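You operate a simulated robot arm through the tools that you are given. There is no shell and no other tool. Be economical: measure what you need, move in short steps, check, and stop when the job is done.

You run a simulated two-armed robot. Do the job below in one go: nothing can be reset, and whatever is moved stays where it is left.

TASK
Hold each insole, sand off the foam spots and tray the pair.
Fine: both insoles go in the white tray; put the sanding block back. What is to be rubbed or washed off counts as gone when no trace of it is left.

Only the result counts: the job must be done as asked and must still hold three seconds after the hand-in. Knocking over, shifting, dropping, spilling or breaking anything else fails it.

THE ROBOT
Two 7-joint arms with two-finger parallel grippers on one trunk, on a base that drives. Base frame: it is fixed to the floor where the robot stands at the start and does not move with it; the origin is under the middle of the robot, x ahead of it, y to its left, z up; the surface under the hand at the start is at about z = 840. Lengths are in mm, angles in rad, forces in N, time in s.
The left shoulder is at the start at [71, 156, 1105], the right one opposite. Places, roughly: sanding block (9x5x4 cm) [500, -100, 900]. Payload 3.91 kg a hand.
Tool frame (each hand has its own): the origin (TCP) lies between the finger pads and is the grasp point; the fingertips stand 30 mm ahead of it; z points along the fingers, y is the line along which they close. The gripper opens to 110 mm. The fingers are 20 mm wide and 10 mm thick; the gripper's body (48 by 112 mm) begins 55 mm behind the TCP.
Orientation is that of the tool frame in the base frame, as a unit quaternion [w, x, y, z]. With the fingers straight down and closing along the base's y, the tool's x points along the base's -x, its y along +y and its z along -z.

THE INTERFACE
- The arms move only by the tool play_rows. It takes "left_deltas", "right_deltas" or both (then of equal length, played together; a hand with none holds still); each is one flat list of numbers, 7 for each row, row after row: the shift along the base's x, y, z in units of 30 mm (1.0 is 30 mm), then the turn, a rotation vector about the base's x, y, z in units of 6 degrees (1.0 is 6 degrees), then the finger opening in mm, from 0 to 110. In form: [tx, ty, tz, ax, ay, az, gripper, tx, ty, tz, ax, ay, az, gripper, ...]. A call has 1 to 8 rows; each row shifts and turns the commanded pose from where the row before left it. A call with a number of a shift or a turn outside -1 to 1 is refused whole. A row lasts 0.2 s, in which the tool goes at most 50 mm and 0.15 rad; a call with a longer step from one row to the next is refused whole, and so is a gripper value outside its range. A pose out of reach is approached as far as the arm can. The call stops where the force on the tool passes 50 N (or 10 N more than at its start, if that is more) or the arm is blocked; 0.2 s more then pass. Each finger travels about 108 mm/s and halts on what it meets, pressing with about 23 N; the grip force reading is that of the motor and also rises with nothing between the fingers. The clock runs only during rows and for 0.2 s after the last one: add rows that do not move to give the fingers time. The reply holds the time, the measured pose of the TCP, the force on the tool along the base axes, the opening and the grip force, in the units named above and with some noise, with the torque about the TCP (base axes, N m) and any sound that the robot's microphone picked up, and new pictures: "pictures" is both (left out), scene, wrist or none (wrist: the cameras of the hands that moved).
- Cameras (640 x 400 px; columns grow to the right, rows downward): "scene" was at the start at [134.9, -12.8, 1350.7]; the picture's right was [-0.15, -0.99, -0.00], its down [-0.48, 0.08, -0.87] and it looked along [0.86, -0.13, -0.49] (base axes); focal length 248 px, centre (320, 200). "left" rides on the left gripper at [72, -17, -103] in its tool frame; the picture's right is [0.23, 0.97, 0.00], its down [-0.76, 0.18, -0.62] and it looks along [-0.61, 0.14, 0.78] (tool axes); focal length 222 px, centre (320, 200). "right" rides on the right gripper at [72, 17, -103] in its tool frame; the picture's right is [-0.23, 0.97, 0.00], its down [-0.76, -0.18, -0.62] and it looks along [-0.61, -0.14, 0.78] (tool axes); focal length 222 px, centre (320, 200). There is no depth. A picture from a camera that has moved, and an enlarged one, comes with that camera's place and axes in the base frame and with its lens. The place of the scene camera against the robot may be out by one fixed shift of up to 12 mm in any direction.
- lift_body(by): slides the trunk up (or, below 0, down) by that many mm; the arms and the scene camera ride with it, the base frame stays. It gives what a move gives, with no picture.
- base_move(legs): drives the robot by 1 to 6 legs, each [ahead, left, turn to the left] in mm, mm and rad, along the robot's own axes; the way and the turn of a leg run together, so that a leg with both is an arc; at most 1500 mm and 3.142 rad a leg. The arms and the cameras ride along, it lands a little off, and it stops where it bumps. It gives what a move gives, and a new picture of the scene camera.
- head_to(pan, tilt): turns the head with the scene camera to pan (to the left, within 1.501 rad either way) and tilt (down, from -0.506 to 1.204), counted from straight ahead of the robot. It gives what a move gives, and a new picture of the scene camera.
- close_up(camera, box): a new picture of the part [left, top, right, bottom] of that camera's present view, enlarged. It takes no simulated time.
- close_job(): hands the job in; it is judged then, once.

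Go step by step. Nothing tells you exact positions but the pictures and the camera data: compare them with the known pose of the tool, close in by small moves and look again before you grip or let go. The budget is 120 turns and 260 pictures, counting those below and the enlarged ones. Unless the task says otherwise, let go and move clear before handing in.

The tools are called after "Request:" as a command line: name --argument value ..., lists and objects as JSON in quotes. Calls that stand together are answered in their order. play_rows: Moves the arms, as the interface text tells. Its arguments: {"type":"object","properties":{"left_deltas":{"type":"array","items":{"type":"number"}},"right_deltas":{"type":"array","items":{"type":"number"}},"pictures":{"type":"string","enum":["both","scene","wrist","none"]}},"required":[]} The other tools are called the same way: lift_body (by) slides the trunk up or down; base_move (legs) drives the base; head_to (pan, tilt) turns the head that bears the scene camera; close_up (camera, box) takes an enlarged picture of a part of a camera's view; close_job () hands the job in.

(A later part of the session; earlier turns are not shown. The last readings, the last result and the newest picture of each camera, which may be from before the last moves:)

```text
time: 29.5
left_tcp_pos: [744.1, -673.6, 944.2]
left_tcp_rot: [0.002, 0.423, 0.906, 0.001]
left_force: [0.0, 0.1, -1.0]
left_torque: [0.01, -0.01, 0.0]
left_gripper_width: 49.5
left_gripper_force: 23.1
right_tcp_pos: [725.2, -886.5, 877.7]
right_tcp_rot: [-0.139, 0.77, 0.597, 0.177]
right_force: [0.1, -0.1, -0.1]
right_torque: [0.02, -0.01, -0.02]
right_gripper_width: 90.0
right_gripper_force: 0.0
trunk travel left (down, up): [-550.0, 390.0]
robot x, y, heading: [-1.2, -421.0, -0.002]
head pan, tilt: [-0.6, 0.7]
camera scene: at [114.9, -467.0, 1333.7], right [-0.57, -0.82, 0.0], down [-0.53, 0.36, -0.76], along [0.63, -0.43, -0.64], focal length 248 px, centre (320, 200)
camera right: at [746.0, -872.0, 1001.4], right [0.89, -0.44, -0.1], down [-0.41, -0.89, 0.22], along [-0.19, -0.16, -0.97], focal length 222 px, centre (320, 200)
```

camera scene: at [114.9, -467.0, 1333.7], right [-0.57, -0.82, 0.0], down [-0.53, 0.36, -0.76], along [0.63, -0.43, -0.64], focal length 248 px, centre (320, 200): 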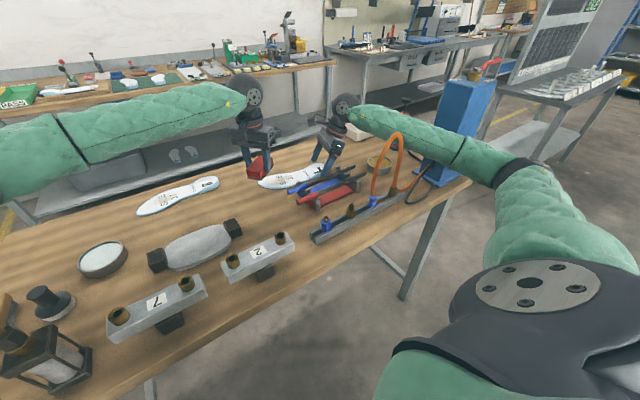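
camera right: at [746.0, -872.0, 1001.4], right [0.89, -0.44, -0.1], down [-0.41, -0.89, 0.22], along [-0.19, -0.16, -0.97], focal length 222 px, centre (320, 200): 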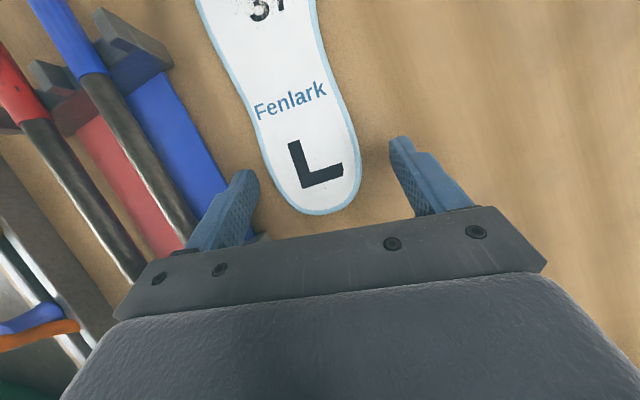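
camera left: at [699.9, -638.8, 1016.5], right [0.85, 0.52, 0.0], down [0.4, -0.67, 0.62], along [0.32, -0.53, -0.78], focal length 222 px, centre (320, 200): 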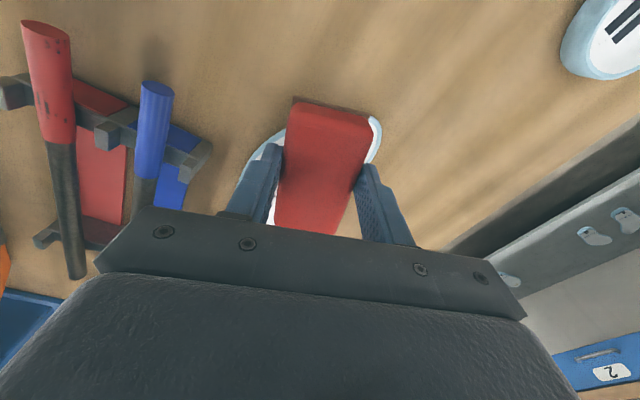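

The camera is now 70 mm further back. Re-grip the heel.

Request:
play_rows --right_deltas '[0, 0.1, -0.15, 0, 0, 0, 90, 0, 0, 0, 0, 0, 0, 45, 0, 0, 0, 0, 0, 0, 45, 0, 0, 0, 0, 0, 0, 45]' --pictures "wrist"

Request:
play_rows --left_deltas '[0, -0.5, 0, 0, 0, 0, 40, 0, -0.8, 0, 0, 0, 0, 40, 0, -0.8, 0, 0, 0, 0, 40, 0, -0.2, -0.5, 0, 0, 0, 40, 0, 0, -0.5, 0, 0, 0, 40]' --pictures "both"

Request:
close_up --camera "scene" --box '[230, 80, 350, 210]'

```text
time: 30.5
left_tcp_pos: [743.2, -673.3, 943.9]
left_tcp_rot: [0.001, 0.423, 0.906, 0.001]
left_force: [0.1, 0.2, -1.4]
left_torque: [0.02, -0.01, 0.03]
left_gripper_width: 49.4
left_gripper_force: 23.0
right_tcp_pos: [724.7, -883.5, 873.6]
right_tcp_rot: [-0.14, 0.769, 0.598, 0.178]
right_force: [-1.0, 0.5, -1.0]
right_torque: [0.04, -0.01, 0.05]
right_gripper_width: 63.0
right_gripper_force: 22.7
trunk travel left (down, up): [-550.0, 390.0]
robot x, y, heading: [-1.3, -418.8, -0.007]
head pan, tilt: [-0.6, 0.7]
camera right: at [745.7, -868.8, 996.4], right [0.89, -0.44, -0.1], down [-0.41, -0.88, 0.23], along [-0.19, -0.16, -0.97], focal length 222 px, centre (320, 200)
```

right: 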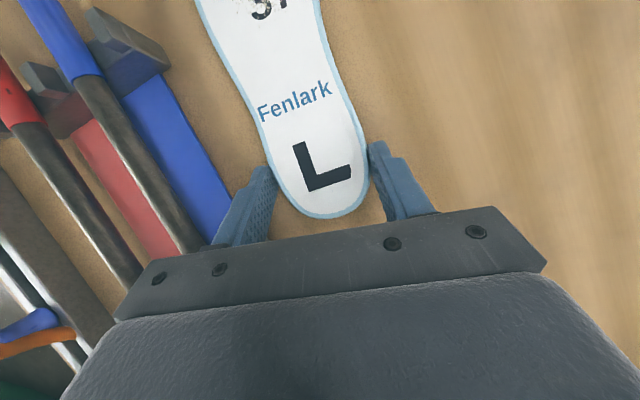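

```text
time: 31.7
left_tcp_pos: [744.0, -744.6, 912.7]
left_tcp_rot: [0.001, 0.425, 0.905, 0.001]
left_force: [0.5, 1.1, -0.7]
left_torque: [0.04, 0.0, 0.0]
left_gripper_width: 49.2
left_gripper_force: 22.9
right_tcp_pos: [725.3, -884.0, 872.2]
right_tcp_rot: [-0.14, 0.769, 0.598, 0.176]
right_force: [0.3, 0.1, -0.2]
right_torque: [-0.06, 0.0, -0.03]
right_gripper_width: 62.9
right_gripper_force: 23.3
trunk travel left (down, up): [-550.0, 390.0]
robot x, y, heading: [0.6, -415.7, -0.0]
head pan, tilt: [-0.6, 0.7]
camera scene: at [115.1, -467.3, 1333.7], right [-0.57, -0.82, 0.0], down [-0.53, 0.36, -0.76], along [0.63, -0.43, -0.64], focal length 248 px, centre (320, 200)
camera left: at [682.8, -699.6, 1014.4], right [0.6, 0.8, 0.0], down [0.62, -0.47, 0.63], along [0.5, -0.37, -0.78], focal length 222 px, centre (320, 200)
```

scene: 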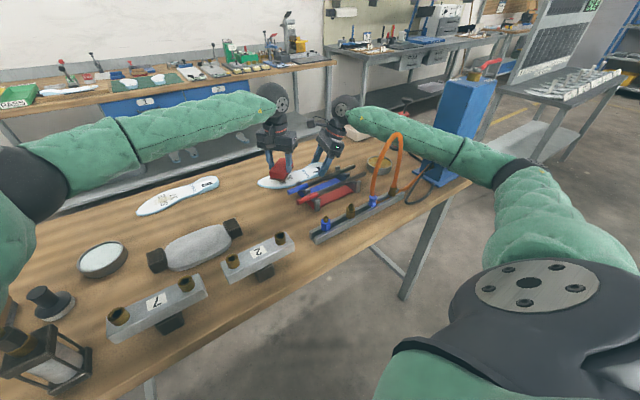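
left: 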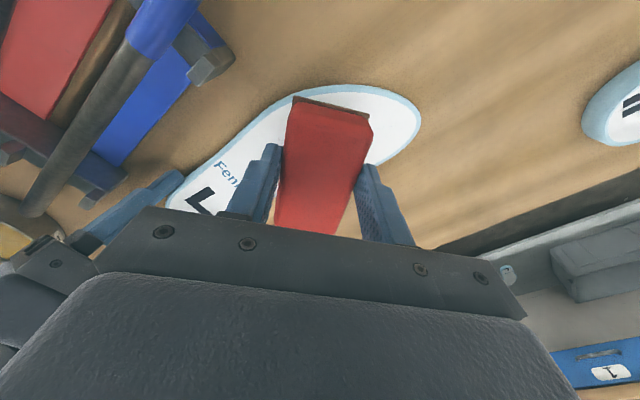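

```text
3.08 times, centred on (290, 145) of scene
camera zoom: at [115.1, -467.3, 1333.7], right [-0.57, -0.82, 0.0], down [-0.53, 0.36, -0.76], along [0.63, -0.43, -0.64], focal length 764 px, centre (412, 369)
```

zoom: 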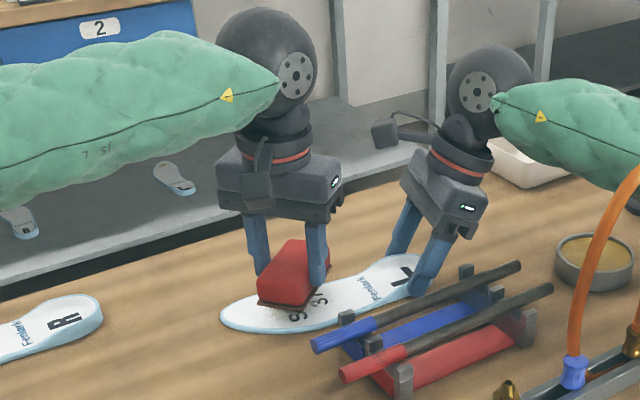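

Good clearance. Lower gently to find contact.

Request:
play_rows --left_deltas '[-0.1, 0.05, -0.15, 0, 0, 0, 40, 0, 0, -0.15, 0, 0, 0, 40, 0, 0, -0.15, 0, 0, 0, 40]' --pictures "none"

Request:
play_rows --left_deltas '[0, 0, -0.1, 0, 0, 0, 40, 0, 0, 0, 0, 0, 0, 40]' --pictures "none"

Request:
play_rows --left_deltas '[0, 0, -0.1, 0, 0, 0, 40, 0, 0, 0, 0, 0, 0, 40]' --pictures "none"

Request:
play_rows --left_deltas '[0, 0, -0.1, 0, 0, 0, 40, 0, 0, 0, 0, 0, 0, 40]' --pictures "none"

```text
time: 32.5
left_tcp_pos: [740.4, -741.2, 899.2]
left_tcp_rot: [0.001, 0.423, 0.906, 0.0]
left_force: [0.2, -0.3, -0.8]
left_torque: [-0.02, 0.0, 0.02]
left_gripper_width: 49.1
left_gripper_force: 23.2
right_tcp_pos: [726.0, -883.9, 873.1]
right_tcp_rot: [-0.141, 0.769, 0.598, 0.176]
right_force: [0.0, -0.4, 0.1]
right_torque: [-0.03, 0.02, 0.04]
right_gripper_width: 62.9
right_gripper_force: 23.6
trunk travel left (down, up): [-550.0, 390.0]
robot x, y, heading: [-0.2, -419.6, 0.0]
head pan, tilt: [-0.6, 0.7]
```

```text
time: 33.1
left_tcp_pos: [740.2, -740.7, 897.4]
left_tcp_rot: [0.001, 0.423, 0.906, 0.002]
left_force: [-0.1, 0.5, -0.8]
left_torque: [-0.01, 0.02, 0.01]
left_gripper_width: 49.6
left_gripper_force: 22.6
right_tcp_pos: [725.5, -883.6, 872.9]
right_tcp_rot: [-0.14, 0.77, 0.597, 0.177]
right_force: [-0.2, 0.9, -0.5]
right_torque: [0.01, -0.02, -0.03]
right_gripper_width: 62.9
right_gripper_force: 23.1
trunk travel left (down, up): [-550.0, 390.0]
robot x, y, heading: [-2.7, -419.4, -0.001]
head pan, tilt: [-0.6, 0.7]
```

```text
time: 33.7
left_tcp_pos: [740.1, -741.4, 893.6]
left_tcp_rot: [0.002, 0.423, 0.906, 0.001]
left_force: [-0.2, 0.1, -1.0]
left_torque: [0.03, 0.02, 0.01]
left_gripper_width: 49.3
left_gripper_force: 22.8
right_tcp_pos: [724.2, -884.6, 873.1]
right_tcp_rot: [-0.14, 0.769, 0.598, 0.177]
right_force: [0.1, -0.4, 0.9]
right_torque: [0.01, -0.02, 0.03]
right_gripper_width: 62.9
right_gripper_force: 23.2
trunk travel left (down, up): [-550.0, 390.0]
robot x, y, heading: [0.6, -421.3, -0.003]
head pan, tilt: [-0.6, 0.7]
```

```text
time: 34.3
left_tcp_pos: [739.4, -741.5, 891.0]
left_tcp_rot: [0.002, 0.424, 0.906, 0.001]
left_force: [-0.3, -1.4, -2.1]
left_torque: [0.01, 0.0, 0.04]
left_gripper_width: 49.3
left_gripper_force: 23.2
right_tcp_pos: [725.3, -883.9, 871.3]
right_tcp_rot: [-0.14, 0.77, 0.597, 0.176]
right_force: [0.3, 0.6, -0.2]
right_torque: [0.01, 0.0, 0.03]
right_gripper_width: 62.9
right_gripper_force: 23.7
trunk travel left (down, up): [-550.0, 390.0]
robot x, y, heading: [-2.0, -422.6, -0.008]
head pan, tilt: [-0.6, 0.7]
```

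Not yet in contact; continue.

Request:
play_rows --left_deltas '[0, 0, -0.08, 0, 0, 0, 40, 0, 0, 0, 0, 0, 0, 40]' --pictures "none"

Request:
play_rows --left_deltas '[0, 0, -0.08, 0, 0, 0, 40, 0, 0, 0, 0, 0, 0, 40]' --pictures "none"

Request:
close_up --camera "scene" --box '[250, 150, 310, 200]'

```text
time: 34.9
left_tcp_pos: [739.7, -741.6, 891.5]
left_tcp_rot: [0.003, 0.424, 0.905, 0.001]
left_force: [-0.6, 0.2, 14.6]
left_torque: [-0.18, 0.02, -0.08]
left_gripper_width: 49.5
left_gripper_force: 22.4
right_tcp_pos: [725.6, -883.1, 873.0]
right_tcp_rot: [-0.139, 0.769, 0.598, 0.176]
right_force: [1.0, -0.3, -6.1]
right_torque: [-0.28, -0.27, -0.08]
right_gripper_width: 62.5
right_gripper_force: 23.2
trunk travel left (down, up): [-550.0, 390.0]
robot x, y, heading: [-2.8, -418.6, -0.005]
head pan, tilt: [-0.6, 0.7]
```

```text
time: 35.5
left_tcp_pos: [738.6, -742.1, 889.8]
left_tcp_rot: [0.003, 0.423, 0.906, 0.001]
left_force: [0.3, 1.8, 39.1]
left_torque: [-0.23, -0.13, -0.06]
left_gripper_width: 49.3
left_gripper_force: 24.2
right_tcp_pos: [723.9, -884.5, 873.0]
right_tcp_rot: [-0.14, 0.769, 0.598, 0.176]
right_force: [1.7, -2.7, -15.4]
right_torque: [-0.8, -0.22, -0.29]
right_gripper_width: 62.5
right_gripper_force: 23.2
trunk travel left (down, up): [-550.0, 390.0]
robot x, y, heading: [3.6, -420.8, -0.001]
head pan, tilt: [-0.6, 0.7]
```

```text
8.00 times, centred on (280, 175) of scene
camera zoom: at [113.4, -466.5, 1334.1], right [-0.57, -0.82, 0.0], down [-0.53, 0.36, -0.77], along [0.63, -0.43, -0.64], focal length 1985 px, centre (640, 400)
```

zoom: 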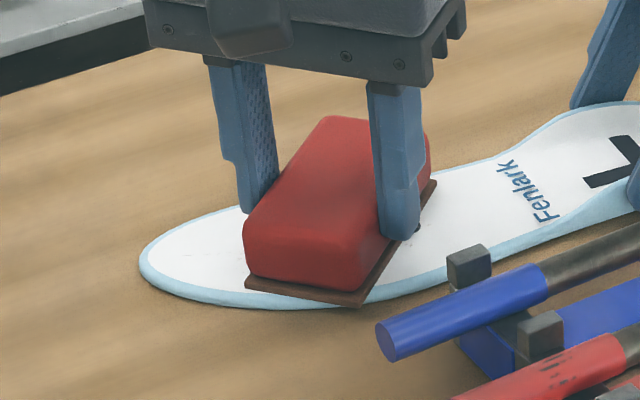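

Contact at TCP z≈891. I'll back off ~1.5 mm for a moderate press and stroke across and along.

Request:
play_rows --left_deltas '[0, 0, 0.05, 0, 0, 0, 40, 0.4, 0.1, 0, 0, 0, 0, 40, -0.8, -0.2, 0, 0, 0, 0, 40, 0.8, 0.2, 0, 0, 0, 0, 40, -0.8, -0.2, 0, 0, 0, 0, 40, 0.8, 0.2, 0, 0, 0, 0, 40, -0.8, -0.2, 0, 0, 0, 0, 40, 0.4, 0.1, 0, 0, 0, 0, 40]' --pictures "none"

Request:
play_rows --left_deltas '[0.1, 0.5, 0, 0, 0, 0, 40, -0.2, -1, 0, 0, 0, 0, 40, 0.2, 1, 0, 0, 0, 0, 40, -0.2, -1, 0, 0, 0, 0, 40, 0.2, 1, 0, 0, 0, 0, 40, -0.2, -1, 0, 0, 0, 0, 40, 0.2, 1, 0, 0, 0, 0, 40, -0.1, -0.5, 0, 0, 0, 0, 40]' --pictures "none"

```text
time: 37.3
left_tcp_pos: [733.7, -741.4, 888.1]
left_tcp_rot: [0.001, 0.426, 0.905, 0.001]
left_force: [-24.9, 6.8, 32.7]
left_torque: [-0.01, 0.66, -0.38]
left_gripper_width: 49.4
left_gripper_force: 23.0
right_tcp_pos: [722.7, -883.7, 874.5]
right_tcp_rot: [-0.139, 0.769, 0.598, 0.177]
right_force: [13.4, -7.8, -10.4]
right_torque: [-0.58, 0.03, -1.08]
right_gripper_width: 61.2
right_gripper_force: 23.1
trunk travel left (down, up): [-550.0, 390.0]
robot x, y, heading: [-1.6, -421.4, 0.001]
head pan, tilt: [-0.6, 0.7]
```

```text
time: 39.1
left_tcp_pos: [739.6, -740.5, 888.6]
left_tcp_rot: [0.003, 0.423, 0.906, 0.002]
left_force: [4.5, 1.4, 11.4]
left_torque: [0.25, -0.03, -0.07]
left_gripper_width: 49.3
left_gripper_force: 22.6
right_tcp_pos: [724.9, -884.8, 872.7]
right_tcp_rot: [-0.141, 0.77, 0.597, 0.177]
right_force: [-2.4, -8.5, 2.4]
right_torque: [0.16, 0.07, 0.5]
right_gripper_width: 61.0
right_gripper_force: 22.6
trunk travel left (down, up): [-550.0, 390.0]
robot x, y, heading: [2.4, -421.8, -0.001]
head pan, tilt: [-0.6, 0.7]
```

Strokes done. I'll lift and shift aside to inspect the spot.

Request:
play_rows --left_deltas '[0, 0, 0.8, 0, 0, 0, 40, 0, 0.7, 0.5, 0, 0, 0, 40, 0, 1, 0, 0, 0, 0, 40, 0, 1, 0, 0, 0, 0, 40]' --pictures "wrist"

Request:
close_up --camera "scene" --box '[240, 140, 320, 200]'

```text
time: 40.1
left_tcp_pos: [739.9, -662.1, 928.0]
left_tcp_rot: [0.002, 0.424, 0.905, 0.001]
left_force: [0.3, 0.0, -1.2]
left_torque: [-0.02, 0.0, 0.0]
left_gripper_width: 49.4
left_gripper_force: 23.4
right_tcp_pos: [724.8, -885.3, 874.5]
right_tcp_rot: [-0.14, 0.77, 0.597, 0.176]
right_force: [0.3, 2.4, 5.7]
right_torque: [0.1, 0.14, -0.13]
right_gripper_width: 61.3
right_gripper_force: 22.8
trunk travel left (down, up): [-550.0, 390.0]
robot x, y, heading: [0.8, -420.2, -0.004]
head pan, tilt: [-0.6, 0.7]
camera left: at [679.0, -617.1, 1029.4], right [0.6, 0.8, 0.0], down [0.62, -0.47, 0.63], along [0.5, -0.38, -0.78], focal length 222 px, centre (320, 200)
```

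left: 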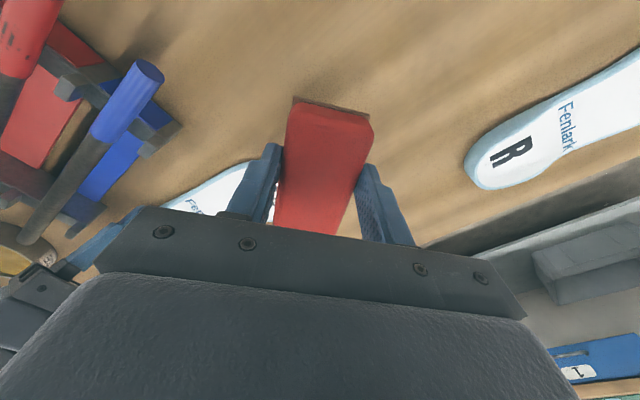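

```text
6.67 times, centred on (280, 170) of scene
camera zoom: at [114.9, -466.2, 1333.7], right [-0.57, -0.82, 0.0], down [-0.53, 0.36, -0.76], along [0.63, -0.43, -0.64], focal length 1654 px, centre (587, 400)
```

zoom: 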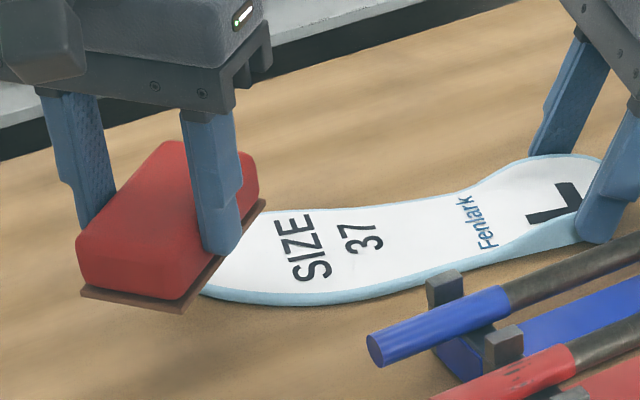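

The print "SIZE 37" on L is clean. I'll move the left hand on toward R and check the toe area of L, then release L.

Request:
play_rows --left_deltas '[0.3, 1, 0.5, 0, 0, 0, 40, 0.4, 1, 0.5, 0, 0, 0, 40, 0.4, 1, 0.5, 0, 0, 0, 40, 0.4, 1, 0, 0, 0, 0, 40, 0.4, 1, 0, 0, 0, 0, 40, 0.4, 1, 0, 0, 0, 0, 40, 0.4, 1, 0, 0, 0, 0, 40, 0.3, 1, 0, 0, 0, 0, 40]' --pictures "wrist"

Request:
close_up --camera "scene" --box '[240, 140, 340, 210]'

```text
time: 41.9
left_tcp_pos: [828.5, -419.0, 971.9]
left_tcp_rot: [0.001, 0.424, 0.906, 0.0]
left_force: [0.3, -0.4, -0.5]
left_torque: [0.01, 0.01, 0.02]
left_gripper_width: 49.3
left_gripper_force: 23.0
right_tcp_pos: [724.5, -883.0, 872.5]
right_tcp_rot: [-0.14, 0.77, 0.598, 0.176]
right_force: [-0.9, 1.0, 3.3]
right_torque: [0.07, 0.13, -0.02]
right_gripper_width: 60.8
right_gripper_force: 22.8
trunk travel left (down, up): [-550.0, 390.0]
robot x, y, heading: [2.2, -420.5, 0.003]
head pan, tilt: [-0.6, 0.7]
camera left: at [768.4, -375.6, 1072.7], right [0.6, 0.8, 0.0], down [0.62, -0.47, 0.62], along [0.5, -0.38, -0.78], focal length 222 px, centre (320, 200)
```

left: 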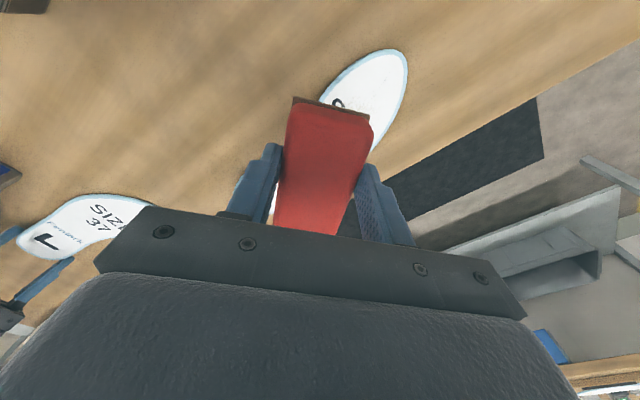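

```text
5.71 times, centred on (290, 175) of scene
camera zoom: at [115.1, -466.1, 1333.7], right [-0.57, -0.82, 0.0], down [-0.53, 0.36, -0.76], along [0.63, -0.43, -0.64], focal length 1418 px, centre (491, 343)
```

zoom: 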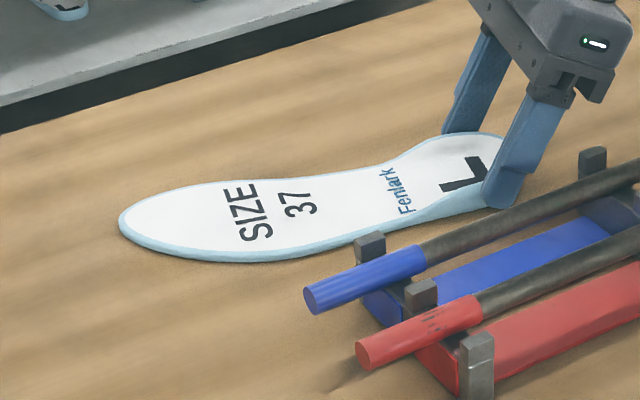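

L is fully clean. Release it, rise, and carry the right hand to R's heel, turning +20° about z.

Request:
play_rows --right_deltas '[0, 0, 0, 0, 0, 0, 90, 0, 0, 0, 0, 0, 0, 90, 0, 0, 0.5, 0, 0, 0, 90, 0, 0, 1, 0, 0, 0, 90, 0, 0, 1, 0, 0, 0, 90, 0.3, 0.6, 1, 0, 0, 0, 90, 0.5, 1, 0, 0, 0, 0, 90, 0.5, 1, 0, 0, 0, 0, 90]' --pictures "none"

Request:
play_rows --right_deltas '[0.5, 1, 0, 0, 0, 0.9, 90, 0.5, 1, 0, 0, 0, 0.9, 90, 0.5, 1, 0, 0, 0, 0.9, 90, 0.5, 1, 0, 0, 0, 0.7, 90, 0.5, 0.9, 0, 0, 0, 0, 90, 0.3, 0, 0, 0, 0, 0, 90]' --pictures "both"

```text
time: 43.7
left_tcp_pos: [829.6, -420.2, 970.4]
left_tcp_rot: [0.002, 0.424, 0.906, 0.001]
left_force: [0.4, 0.3, -1.7]
left_torque: [0.01, -0.02, 0.01]
left_gripper_width: 49.4
left_gripper_force: 22.6
right_tcp_pos: [764.1, -806.1, 977.7]
right_tcp_rot: [-0.14, 0.77, 0.597, 0.176]
right_force: [-0.5, 0.9, 0.1]
right_torque: [0.02, 0.02, 0.0]
right_gripper_width: 90.3
right_gripper_force: 0.1
trunk travel left (down, up): [-550.0, 390.0]
robot x, y, heading: [0.6, -426.2, -0.001]
head pan, tilt: [-0.6, 0.7]
```

```text
time: 45.1
left_tcp_pos: [830.0, -419.6, 971.1]
left_tcp_rot: [0.001, 0.424, 0.906, 0.001]
left_force: [-0.2, 0.0, -2.3]
left_torque: [0.02, -0.03, -0.01]
left_gripper_width: 49.6
left_gripper_force: 23.0
right_tcp_pos: [849.3, -658.8, 977.4]
right_tcp_rot: [-0.169, 0.651, 0.724, 0.149]
right_force: [0.1, 0.3, 0.8]
right_torque: [0.01, -0.01, -0.01]
right_gripper_width: 90.0
right_gripper_force: 0.2
trunk travel left (down, up): [-550.0, 390.0]
robot x, y, heading: [-1.5, -422.6, -0.006]
head pan, tilt: [-0.6, 0.7]
camera scene: at [115.2, -467.0, 1333.6], right [-0.57, -0.82, 0.0], down [-0.53, 0.36, -0.76], along [0.63, -0.43, -0.64], focal length 248 px, centre (320, 200)
camera right: at [863.5, -636.6, 1101.1], right [0.99, -0.1, -0.1], down [-0.07, -0.97, 0.23], along [-0.12, -0.22, -0.97], focal length 222 px, centre (320, 200)
```

scene: 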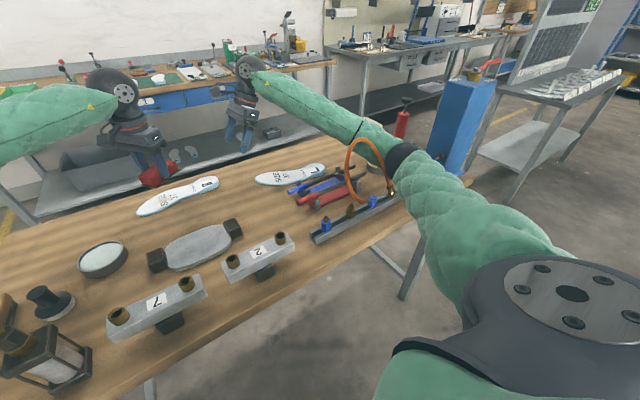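
right: 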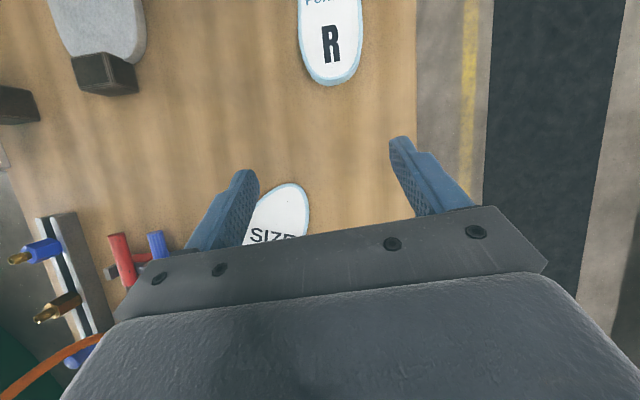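

The right forearm now passes near the orange hose; let me zoom there.

Request:
close_up --camera "scene" --box '[320, 110, 460, 230]'

```text
3.33 times, centred on (390, 170) of scene
camera zoom: at [115.2, -467.0, 1333.6], right [-0.57, -0.82, 0.0], down [-0.53, 0.36, -0.76], along [0.63, -0.43, -0.64], focal length 827 px, centre (87, 300)
```

zoom: 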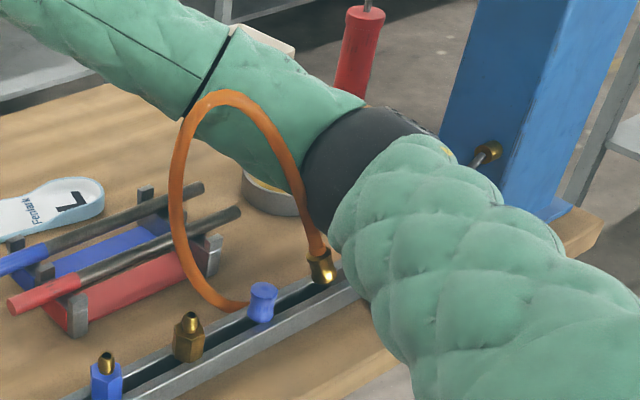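

The elbow has pushed the hose loop. I'll retreat along the same path and see whether it springs back.

Request:
play_rows --right_deltas '[-0.3, 0, 0, 0, 0, 0, 90, -0.5, -0.9, 0, 0, 0, 0, 90, -0.5, -1, 0, 0, 0, -0.7, 90, -0.5, -1, 0, 0, 0, -0.9, 90, -0.5, -1, 0, 0, 0, -0.9, 90, -0.5, -1, 0, 0, 0, -0.9, 90]' --pictures "none"

Request:
close_up --camera "scene" --box '[320, 110, 460, 230]'

```text
time: 46.5
left_tcp_pos: [827.0, -419.0, 972.5]
left_tcp_rot: [0.002, 0.423, 0.906, 0.002]
left_force: [-0.4, -0.6, -0.9]
left_torque: [-0.01, -0.02, 0.0]
left_gripper_width: 49.5
left_gripper_force: 23.2
right_tcp_pos: [760.9, -803.2, 976.6]
right_tcp_rot: [-0.14, 0.769, 0.598, 0.176]
right_force: [0.3, 0.0, 0.2]
right_torque: [0.03, -0.02, 0.01]
right_gripper_width: 89.9
right_gripper_force: 0.0
trunk travel left (down, up): [-550.0, 390.0]
robot x, y, heading: [-2.6, -418.0, 0.0]
head pan, tilt: [-0.6, 0.7]
```

```text
3.33 times, centred on (390, 170) of scene
camera zoom: at [114.2, -467.3, 1333.8], right [-0.57, -0.82, 0.0], down [-0.53, 0.36, -0.76], along [0.63, -0.43, -0.64], focal length 827 px, centre (87, 300)
```

zoom: 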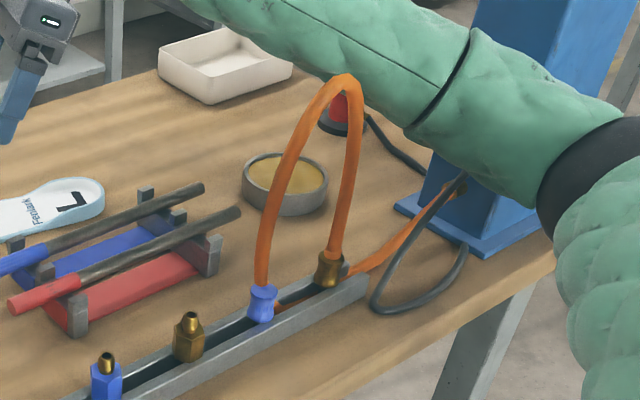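

The hose sprang back to its place. To avoid it I'll raise the trunk well above everything, drive left, and come down again for R.

Request:
lift_body --by 300

Request:
base_move --legs '[[0, 270, 0]]'

```text
time: 49.5
left_tcp_pos: [828.9, -420.7, 1271.9]
left_tcp_rot: [0.002, 0.423, 0.906, 0.001]
left_force: [0.4, -0.1, -1.2]
left_torque: [-0.02, 0.0, 0.01]
left_gripper_width: 49.4
left_gripper_force: 22.9
right_tcp_pos: [762.9, -804.9, 1275.7]
right_tcp_rot: [-0.14, 0.77, 0.597, 0.177]
right_force: [-0.3, 0.1, -0.5]
right_torque: [0.02, 0.02, -0.01]
right_gripper_width: 89.6
right_gripper_force: 0.1
trunk travel left (down, up): [-850.0, 90.0]
robot x, y, heading: [-2.7, -421.1, -0.006]
head pan, tilt: [-0.6, 0.7]
```

```text
time: 51.4
left_tcp_pos: [829.7, -152.3, 1271.9]
left_tcp_rot: [0.001, 0.426, 0.905, 0.002]
left_force: [-0.5, 0.3, -0.9]
left_torque: [0.01, 0.03, 0.0]
left_gripper_width: 49.5
left_gripper_force: 22.9
right_tcp_pos: [761.6, -536.5, 1276.7]
right_tcp_rot: [-0.14, 0.77, 0.596, 0.177]
right_force: [-0.4, -0.1, -0.3]
right_torque: [0.02, -0.01, 0.0]
right_gripper_width: 90.1
right_gripper_force: 0.1
trunk travel left (down, up): [-850.0, 90.0]
robot x, y, heading: [-0.2, -150.3, -0.005]
head pan, tilt: [-0.6, 0.7]
camera scene: at [116.2, -197.1, 1633.6], right [-0.57, -0.82, 0.0], down [-0.53, 0.37, -0.76], along [0.63, -0.43, -0.64], focal length 248 px, centre (320, 200)
```

scene: 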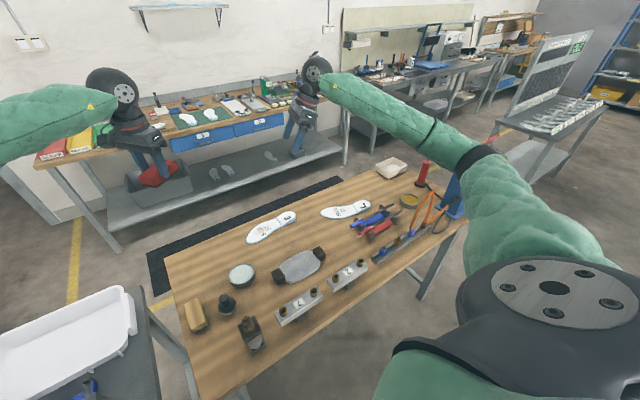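

Over R with free room. Lower the trunk again and look.

Request:
lift_body --by -290

Request:
close_up --camera "scene" --box '[0, 0, 640, 400]'

Request:
close_up --camera "right" --box '[0, 0, 640, 400]'

```text
time: 54.3
left_tcp_pos: [830.3, -151.6, 982.5]
left_tcp_rot: [0.001, 0.426, 0.905, 0.002]
left_force: [-0.4, 1.1, -0.1]
left_torque: [0.01, 0.0, 0.02]
left_gripper_width: 49.4
left_gripper_force: 23.0
right_tcp_pos: [760.9, -537.4, 986.3]
right_tcp_rot: [-0.14, 0.77, 0.597, 0.177]
right_force: [0.2, 0.2, 1.2]
right_torque: [0.02, 0.0, 0.02]
right_gripper_width: 90.1
right_gripper_force: 0.1
trunk travel left (down, up): [-560.0, 380.0]
robot x, y, heading: [0.5, -149.1, -0.001]
head pan, tilt: [-0.6, 0.7]
```

```text
1.00 times, centred on (320, 200) of scene (not enlarged: the box is as wide or as high as the picture)
camera zoom: at [115.5, -196.5, 1343.8], right [-0.57, -0.82, 0.0], down [-0.53, 0.37, -0.76], along [0.63, -0.43, -0.64], focal length 248 px, centre (320, 200)
```

zoom: 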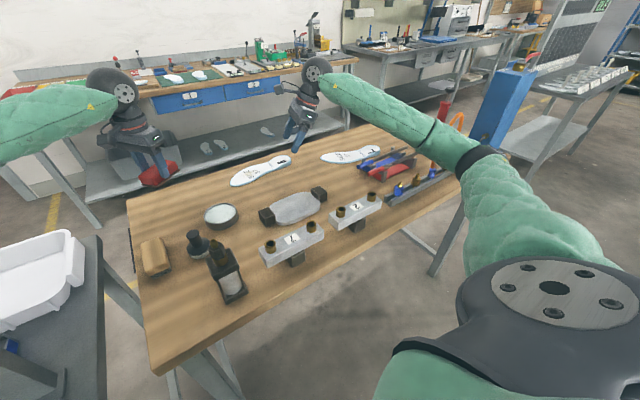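

```text
1.00 times, centred on (320, 200) of right (not enlarged: the box is as wide or as high as the picture)
camera zoom: at [782.1, -521.3, 1110.5], right [0.89, -0.44, -0.1], down [-0.41, -0.88, 0.23], along [-0.19, -0.16, -0.97], focal length 222 px, centre (320, 200)
```

zoom: 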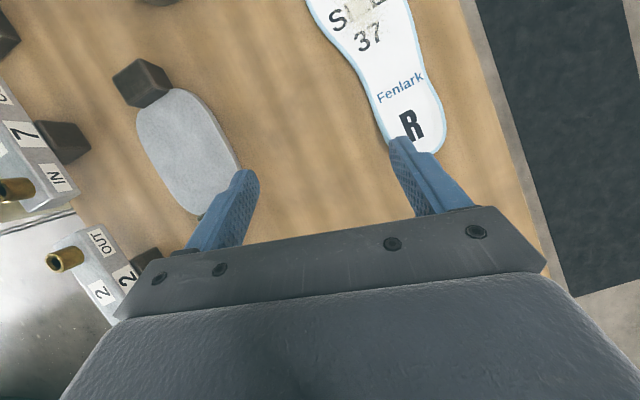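

R heel centre ≈[859,-530]. Move the right hand there with +22° about z and partly down.

Request:
play_rows --right_deltas '[0.8, -0.1, 0, 0, 0, 0.92, 90, 0.8, -0.1, -0.3, 0, 0, 0.92, 90, 0.8, -0.1, -0.5, 0, 0, 0.92, 90, 0.8, 0, -0.5, 0, 0, 0.92, 90, 0.1, 0, -0.5, 0, 0, 0, 90]' --pictures "wrist"

```text
time: 55.5
left_tcp_pos: [829.3, -151.6, 980.6]
left_tcp_rot: [0.001, 0.426, 0.905, 0.001]
left_force: [0.3, 0.4, -1.2]
left_torque: [0.02, 0.01, 0.02]
left_gripper_width: 49.5
left_gripper_force: 22.6
right_tcp_pos: [860.4, -546.0, 930.6]
right_tcp_rot: [-0.172, 0.642, 0.733, 0.147]
right_force: [0.2, 0.1, -0.5]
right_torque: [0.01, -0.02, -0.01]
right_gripper_width: 89.8
right_gripper_force: 0.0
trunk travel left (down, up): [-560.0, 380.0]
robot x, y, heading: [-0.2, -150.1, -0.002]
head pan, tilt: [-0.6, 0.7]
camera right: at [873.8, -524.7, 1054.7], right [0.99, -0.07, -0.1], down [-0.05, -0.97, 0.23], along [-0.12, -0.22, -0.97], focal length 222 px, centre (320, 200)
```

right: 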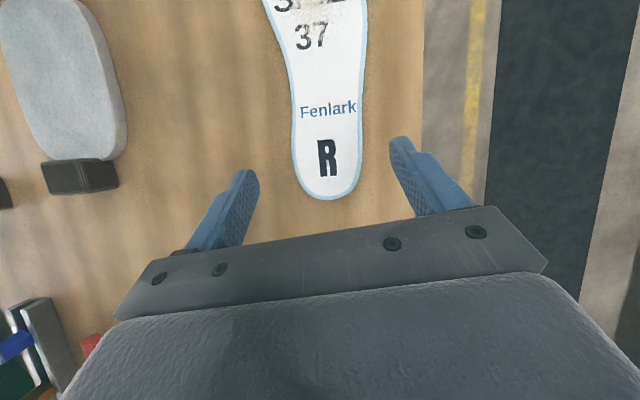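

Aligned. Descend and grip R's heel.

Request:
play_rows --right_deltas '[0, 0, -0.7, 0, 0, 0, 90, 0, 0, -0.7, 0, 0, 0, 90, 0, 0, -0.47, 0, 0, 0, 90, 0, 0, 0, 0, 0, 0, 45, 0, 0, 0, 0, 0, 0, 45, 0, 0, 0, 0, 0, 0, 45]' --pictures "wrist"

Request:
close_up --camera "scene" --box '[210, 80, 330, 200]'

```text
time: 56.9
left_tcp_pos: [829.9, -152.2, 981.1]
left_tcp_rot: [0.001, 0.426, 0.905, 0.0]
left_force: [0.6, 0.2, -1.2]
left_torque: [-0.02, -0.01, 0.02]
left_gripper_width: 49.1
left_gripper_force: 22.9
right_tcp_pos: [860.1, -545.8, 876.0]
right_tcp_rot: [-0.171, 0.643, 0.732, 0.147]
right_force: [0.0, -0.3, 0.1]
right_torque: [-0.05, -0.02, -0.03]
right_gripper_width: 62.9
right_gripper_force: 23.0
trunk travel left (down, up): [-560.0, 380.0]
robot x, y, heading: [0.5, -148.9, -0.003]
head pan, tilt: [-0.6, 0.7]
camera right: at [874.3, -523.1, 999.9], right [0.99, -0.07, -0.1], down [-0.05, -0.97, 0.23], along [-0.12, -0.22, -0.97], focal length 222 px, centre (320, 200)
```

right: 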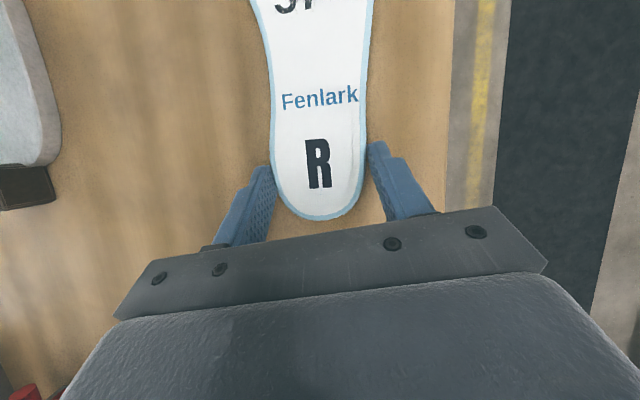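

```text
3.33 times, centred on (270, 140) of scene
camera zoom: at [115.8, -196.4, 1343.7], right [-0.57, -0.82, 0.0], down [-0.53, 0.37, -0.76], along [0.63, -0.43, -0.64], focal length 827 px, centre (487, 400)
```

zoom: 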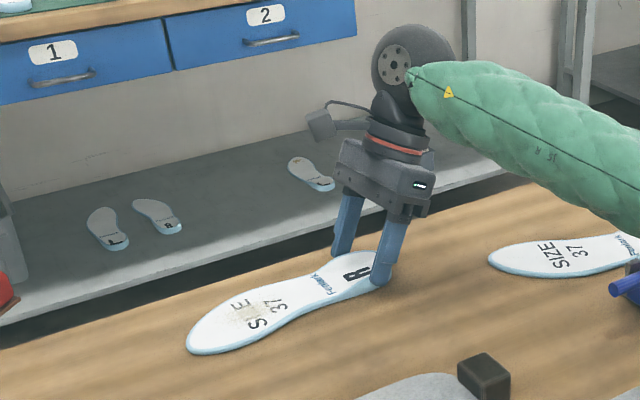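

R's heel is held. Spot on R ≈[852,-405]. Bring the block over it.

Request:
play_rows --left_deltas '[0.1, -1, 0, 0, 0, 0, 40, 0.1, -1, 0, 0, 0, 0, 40, 0.1, -1, 0, 0, 0, 0, 40, 0.1, -1, -0.3, 0, 0, 0, 40, 0.1, -1, -0.3, 0, 0, 0, 40, 0.1, -1, -0.4, 0, 0, 0, 40, 0.1, -1, -0.5, 0, 0, 0, 40, 0, -1, -0.5, 0, 0, 0, 40]' --pictures "none"

Request:
play_rows --left_deltas '[0.05, -0.43, -0.2, 0, 0, 0, 40, 0, 0, 0, 0, 0, 0, 40]' --pictures "wrist"

Request:
close_up --camera "scene" --box '[210, 80, 330, 200]'

```text
time: 58.7
left_tcp_pos: [850.9, -392.8, 921.3]
left_tcp_rot: [0.002, 0.425, 0.905, 0.001]
left_force: [0.4, -0.6, -0.9]
left_torque: [0.01, 0.01, -0.01]
left_gripper_width: 49.4
left_gripper_force: 22.4
right_tcp_pos: [860.2, -544.9, 875.6]
right_tcp_rot: [-0.172, 0.642, 0.733, 0.148]
right_force: [-0.6, 0.1, -0.3]
right_torque: [-0.02, 0.02, -0.01]
right_gripper_width: 62.7
right_gripper_force: 22.8
trunk travel left (down, up): [-560.0, 380.0]
robot x, y, heading: [-0.8, -149.0, -0.005]
head pan, tilt: [-0.6, 0.7]
```

```text
time: 59.3
left_tcp_pos: [852.4, -404.7, 916.1]
left_tcp_rot: [0.001, 0.425, 0.905, 0.001]
left_force: [0.2, 0.2, -1.0]
left_torque: [0.0, 0.02, 0.05]
left_gripper_width: 49.1
left_gripper_force: 22.9
right_tcp_pos: [860.8, -544.3, 876.6]
right_tcp_rot: [-0.171, 0.642, 0.733, 0.147]
right_force: [0.5, -0.9, 0.3]
right_torque: [-0.08, 0.01, -0.04]
right_gripper_width: 62.9
right_gripper_force: 23.6
trunk travel left (down, up): [-560.0, 380.0]
robot x, y, heading: [-2.2, -150.2, -0.002]
head pan, tilt: [-0.6, 0.7]
camera left: at [791.8, -360.6, 1018.0], right [0.6, 0.8, 0.0], down [0.62, -0.47, 0.63], along [0.5, -0.38, -0.78], focal length 222 px, centre (320, 200)
```

left: 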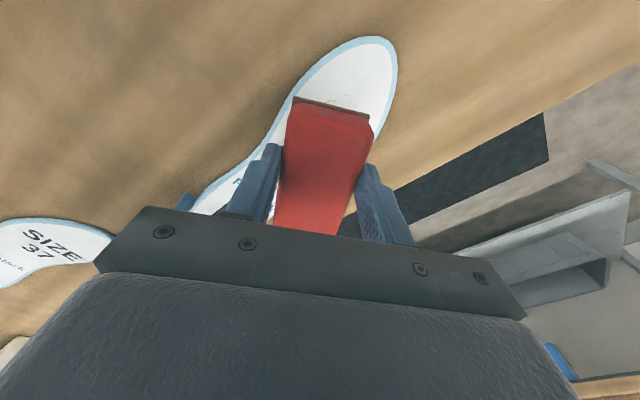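

```text
3.33 times, centred on (270, 140) of scene
camera zoom: at [115.7, -195.8, 1343.7], right [-0.57, -0.82, 0.0], down [-0.53, 0.37, -0.76], along [0.63, -0.44, -0.64], focal length 827 px, centre (487, 400)
```

zoom: 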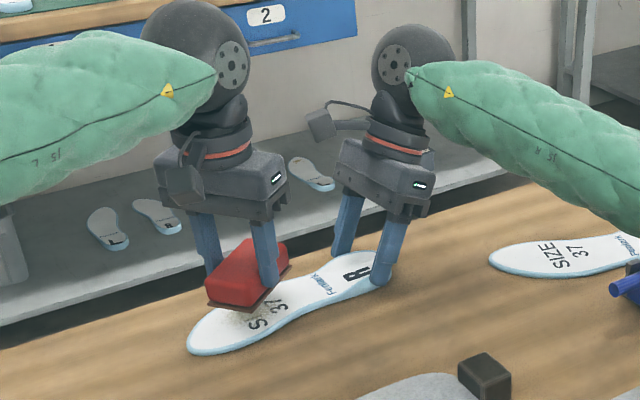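

I estimate the spot a bit nearer, ≈[844,-408]; adjust and lower to contact.

Request:
play_rows --left_deltas '[-0.28, -0.1, -0.2, 0, 0, 0, 40, 0, 0, -0.2, 0, 0, 0, 40, 0, 0, -0.2, 0, 0, 0, 40, 0, 0, -0.15, 0, 0, 0, 40]' --pictures "none"

Request:
play_rows --left_deltas '[0, 0, -0.06, 0, 0, 0, 40, 0, 0, 0, 0, 0, 0, 40]' --pictures "none"

Request:
play_rows --left_deltas '[0, 0, -0.06, 0, 0, 0, 40, 0, 0, 0, 0, 0, 0, 40]' --pictures "none"

```text
time: 60.3
left_tcp_pos: [842.0, -408.6, 892.4]
left_tcp_rot: [0.001, 0.425, 0.905, 0.0]
left_force: [0.6, 0.3, -0.6]
left_torque: [0.01, 0.0, -0.04]
left_gripper_width: 49.6
left_gripper_force: 22.5
right_tcp_pos: [860.2, -546.6, 875.1]
right_tcp_rot: [-0.171, 0.642, 0.733, 0.147]
right_force: [-0.4, -0.4, 0.3]
right_torque: [-0.05, -0.01, 0.0]
right_gripper_width: 62.8
right_gripper_force: 22.8
trunk travel left (down, up): [-560.0, 380.0]
robot x, y, heading: [2.2, -148.7, -0.003]
head pan, tilt: [-0.6, 0.7]
```

```text
time: 60.9
left_tcp_pos: [843.8, -408.3, 891.2]
left_tcp_rot: [0.002, 0.426, 0.905, 0.001]
left_force: [0.2, 0.5, -0.8]
left_torque: [0.03, 0.01, -0.01]
left_gripper_width: 49.3
left_gripper_force: 23.0
right_tcp_pos: [862.3, -545.9, 875.8]
right_tcp_rot: [-0.171, 0.642, 0.733, 0.148]
right_force: [0.4, 0.6, -0.1]
right_torque: [-0.05, 0.03, 0.0]
right_gripper_width: 62.9
right_gripper_force: 23.4
trunk travel left (down, up): [-560.0, 380.0]
robot x, y, heading: [0.7, -146.7, -0.006]
head pan, tilt: [-0.6, 0.7]
```

```text
time: 61.5
left_tcp_pos: [843.8, -409.7, 888.8]
left_tcp_rot: [0.002, 0.425, 0.905, 0.001]
left_force: [0.3, 0.3, -1.8]
left_torque: [0.01, 0.0, 0.03]
left_gripper_width: 49.5
left_gripper_force: 23.2
right_tcp_pos: [860.3, -546.4, 875.9]
right_tcp_rot: [-0.171, 0.642, 0.733, 0.147]
right_force: [0.2, 0.2, -0.6]
right_torque: [-0.04, 0.02, 0.0]
right_gripper_width: 62.6
right_gripper_force: 23.2
trunk travel left (down, up): [-560.0, 380.0]
robot x, y, heading: [-0.7, -151.4, -0.002]
head pan, tilt: [-0.6, 0.7]
```

Still just above; two more small steps.

Request:
play_rows --left_deltas '[0, 0, -0.06, 0, 0, 0, 40, 0, 0, 0, 0, 0, 0, 40]' --pictures "none"

Request:
play_rows --left_deltas '[0, 0, -0.05, 0, 0, 0, 40, 0, 0, 0, 0, 0, 0, 40]' --pictures "none"

```text
time: 62.1
left_tcp_pos: [844.4, -409.2, 888.0]
left_tcp_rot: [0.002, 0.426, 0.905, 0.001]
left_force: [-1.2, -2.5, 13.8]
left_torque: [0.08, 0.43, 0.08]
left_gripper_width: 49.1
left_gripper_force: 22.8
right_tcp_pos: [860.3, -545.7, 877.4]
right_tcp_rot: [-0.171, 0.643, 0.732, 0.147]
right_force: [3.5, 1.6, -4.1]
right_torque: [-0.13, -0.36, -0.69]
right_gripper_width: 62.6
right_gripper_force: 23.2
trunk travel left (down, up): [-560.0, 380.0]
robot x, y, heading: [-3.6, -150.5, -0.007]
head pan, tilt: [-0.6, 0.7]
```

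```text
time: 62.7
left_tcp_pos: [842.1, -409.6, 889.6]
left_tcp_rot: [0.003, 0.425, 0.905, 0.001]
left_force: [-6.0, -0.4, 34.6]
left_torque: [-0.21, 0.37, -0.19]
left_gripper_width: 49.6
left_gripper_force: 22.6
right_tcp_pos: [858.4, -544.9, 877.1]
right_tcp_rot: [-0.171, 0.642, 0.733, 0.146]
right_force: [8.9, -0.7, -13.4]
right_torque: [-0.21, -0.21, -1.13]
right_gripper_width: 62.4
right_gripper_force: 22.7
trunk travel left (down, up): [-560.0, 380.0]
robot x, y, heading: [0.7, -151.5, -0.006]
head pan, tilt: [-0.6, 0.7]
```

Contact. Same strokes as on L (across, then along), a little wider.

Request:
play_rows --left_deltas '[0, 0, 0.04, 0, 0, 0, 40, 0.5, -0.1, 0, 0, 0, 0, 40, -0.9, 0.1, 0, 0, 0, 0, 40, 0.9, -0.1, 0, 0, 0, 0, 40, -0.9, 0.1, 0, 0, 0, 0, 40, 0.9, -0.1, 0, 0, 0, 0, 40, -0.9, 0.1, 0, 0, 0, 0, 40, 0.4, 0, 0, 0, 0, 0, 40]' --pictures "none"

Request:
play_rows --left_deltas '[-0.1, 0.5, 0, 0, 0, 0, 40, 0.15, -1, 0, 0, 0, 0, 40, -0.15, 1, 0, 0, 0, 0, 40, 0.15, -1, 0, 0, 0, 0, 40, -0.15, 1, 0, 0, 0, 0, 40, 0.15, -1, 0, 0, 0, 0, 40, -0.15, 1, 0, 0, 0, 0, 40, 0.1, -0.5, 0, 0, 0, 0, 40]' --pictures "none"

Request:
play_rows --left_deltas '[0, 0, 0.8, 0, 0, 0, 40, 0, 0.7, 0.5, 0, 0, 0, 40, 0, 1, 0.3, 0, 0, 0, 40, 0, 1, 0, 0, 0, 0, 40, 0, 1, 0, 0, 0, 0, 40, 0, 1, 0, 0, 0, 0, 40, 0, 1, 0, 0, 0, 0, 40]' --pictures "none"

Request:
close_up --camera "scene" --box '[210, 130, 310, 200]'

```text
time: 64.5
left_tcp_pos: [842.5, -409.3, 887.5]
left_tcp_rot: [0.0, 0.426, 0.905, 0.001]
left_force: [-18.0, 4.1, 24.4]
left_torque: [0.18, 0.74, -0.19]
left_gripper_width: 49.2
left_gripper_force: 23.1
right_tcp_pos: [861.4, -547.1, 877.6]
right_tcp_rot: [-0.171, 0.642, 0.733, 0.147]
right_force: [13.5, -6.3, -10.5]
right_torque: [-0.64, -0.14, -1.11]
right_gripper_width: 61.0
right_gripper_force: 23.4
trunk travel left (down, up): [-560.0, 380.0]
robot x, y, heading: [-0.4, -152.5, -0.003]
head pan, tilt: [-0.6, 0.7]
```

```text
time: 66.3
left_tcp_pos: [842.4, -411.0, 886.6]
left_tcp_rot: [0.002, 0.426, 0.905, 0.002]
left_force: [1.2, 0.6, 3.0]
left_torque: [0.13, -0.02, -0.06]
left_gripper_width: 49.6
left_gripper_force: 23.0
right_tcp_pos: [860.2, -547.7, 876.5]
right_tcp_rot: [-0.171, 0.643, 0.732, 0.148]
right_force: [-1.2, -3.8, 2.9]
right_torque: [0.46, -0.06, 0.12]
right_gripper_width: 61.1
right_gripper_force: 22.7
trunk travel left (down, up): [-560.0, 380.0]
robot x, y, heading: [0.3, -149.7, -0.006]
head pan, tilt: [-0.6, 0.7]
```

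```text
time: 67.9
left_tcp_pos: [843.0, -234.9, 936.1]
left_tcp_rot: [0.0, 0.425, 0.905, 0.001]
left_force: [0.7, -0.2, -0.1]
left_torque: [0.02, 0.02, 0.02]
left_gripper_width: 49.5
left_gripper_force: 23.5
right_tcp_pos: [860.1, -545.1, 875.1]
right_tcp_rot: [-0.171, 0.642, 0.733, 0.146]
right_force: [-0.2, 1.2, 1.3]
right_torque: [0.22, 0.04, 0.03]
right_gripper_width: 60.8
right_gripper_force: 22.3
trunk travel left (down, up): [-560.0, 380.0]
robot x, y, heading: [0.2, -150.7, -0.003]
head pan, tilt: [-0.6, 0.7]
```

```text
5.71 times, centred on (260, 165) of scene
camera zoom: at [115.8, -195.7, 1343.7], right [-0.57, -0.82, 0.0], down [-0.53, 0.37, -0.76], along [0.63, -0.44, -0.64], focal length 1418 px, centre (663, 400)
```

zoom: 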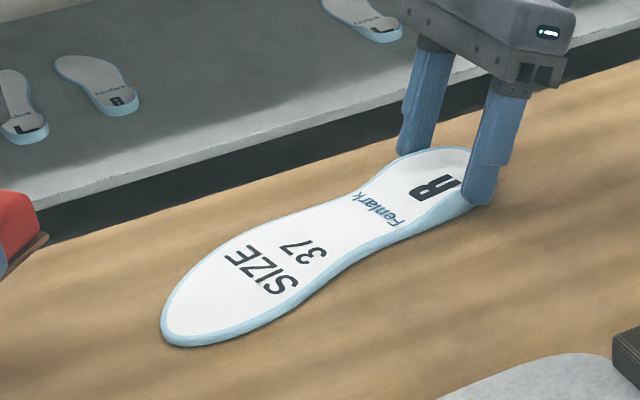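

R looks clean; a tighter look to be sure.

Request:
close_up --camera "scene" --box '[232, 164, 272, 192]'

Request:
close_up --camera "left" --box '[0, 0, 640, 400]'

```text
14.29 times, centred on (252, 178) of scene
camera zoom: at [115.8, -195.7, 1343.7], right [-0.57, -0.82, 0.0], down [-0.53, 0.37, -0.76], along [0.63, -0.44, -0.64], focal length 3545 px, centre (1291, 514)
```

zoom: 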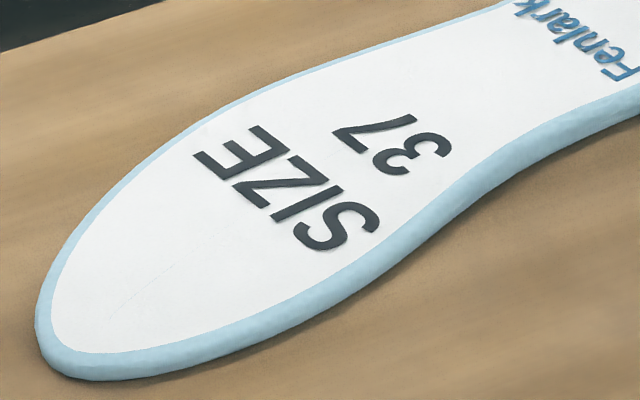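

```text
1.00 times, centred on (320, 200) of left (not enlarged: the box is as wide or as high as the picture)
camera zoom: at [782.6, -191.5, 1037.4], right [0.61, 0.8, 0.0], down [0.62, -0.47, 0.63], along [0.5, -0.38, -0.78], focal length 222 px, centre (320, 200)
```

zoom: 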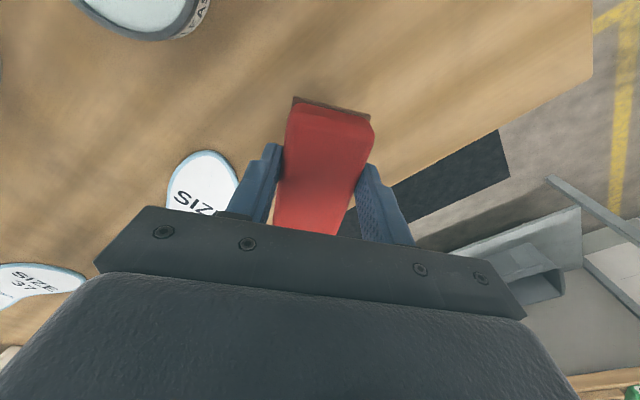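

There's a faint line of specks on R toward the toe. Check L at the same magnification too.

Request:
close_up --camera "scene" --box '[315, 142, 355, 168]'

Request:
close_up --camera "scene" --box '[232, 172, 256, 192]'

```text
15.38 times, centred on (335, 155) of scene
camera zoom: at [115.8, -195.7, 1343.7], right [-0.57, -0.82, 0.0], down [-0.53, 0.37, -0.76], along [0.63, -0.44, -0.64], focal length 3818 px, centre (89, 892)
```

zoom: 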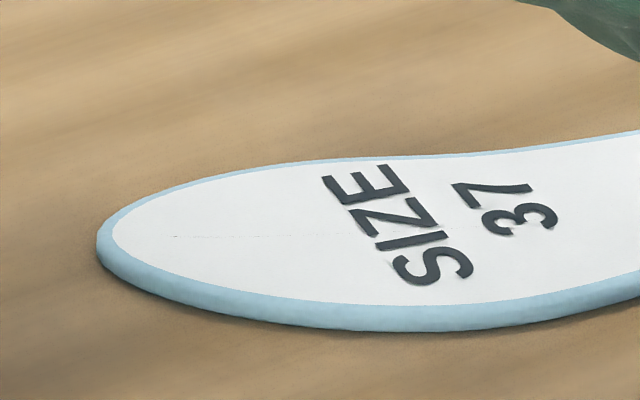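

```text
16.00 times, centred on (244, 182) of scene
camera zoom: at [115.8, -195.7, 1343.7], right [-0.57, -0.82, 0.0], down [-0.53, 0.37, -0.76], along [0.63, -0.44, -0.64], focal length 3970 px, centre (1536, 488)
```

zoom: 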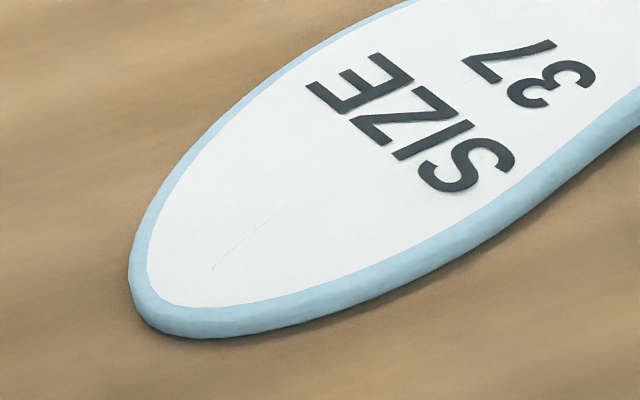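

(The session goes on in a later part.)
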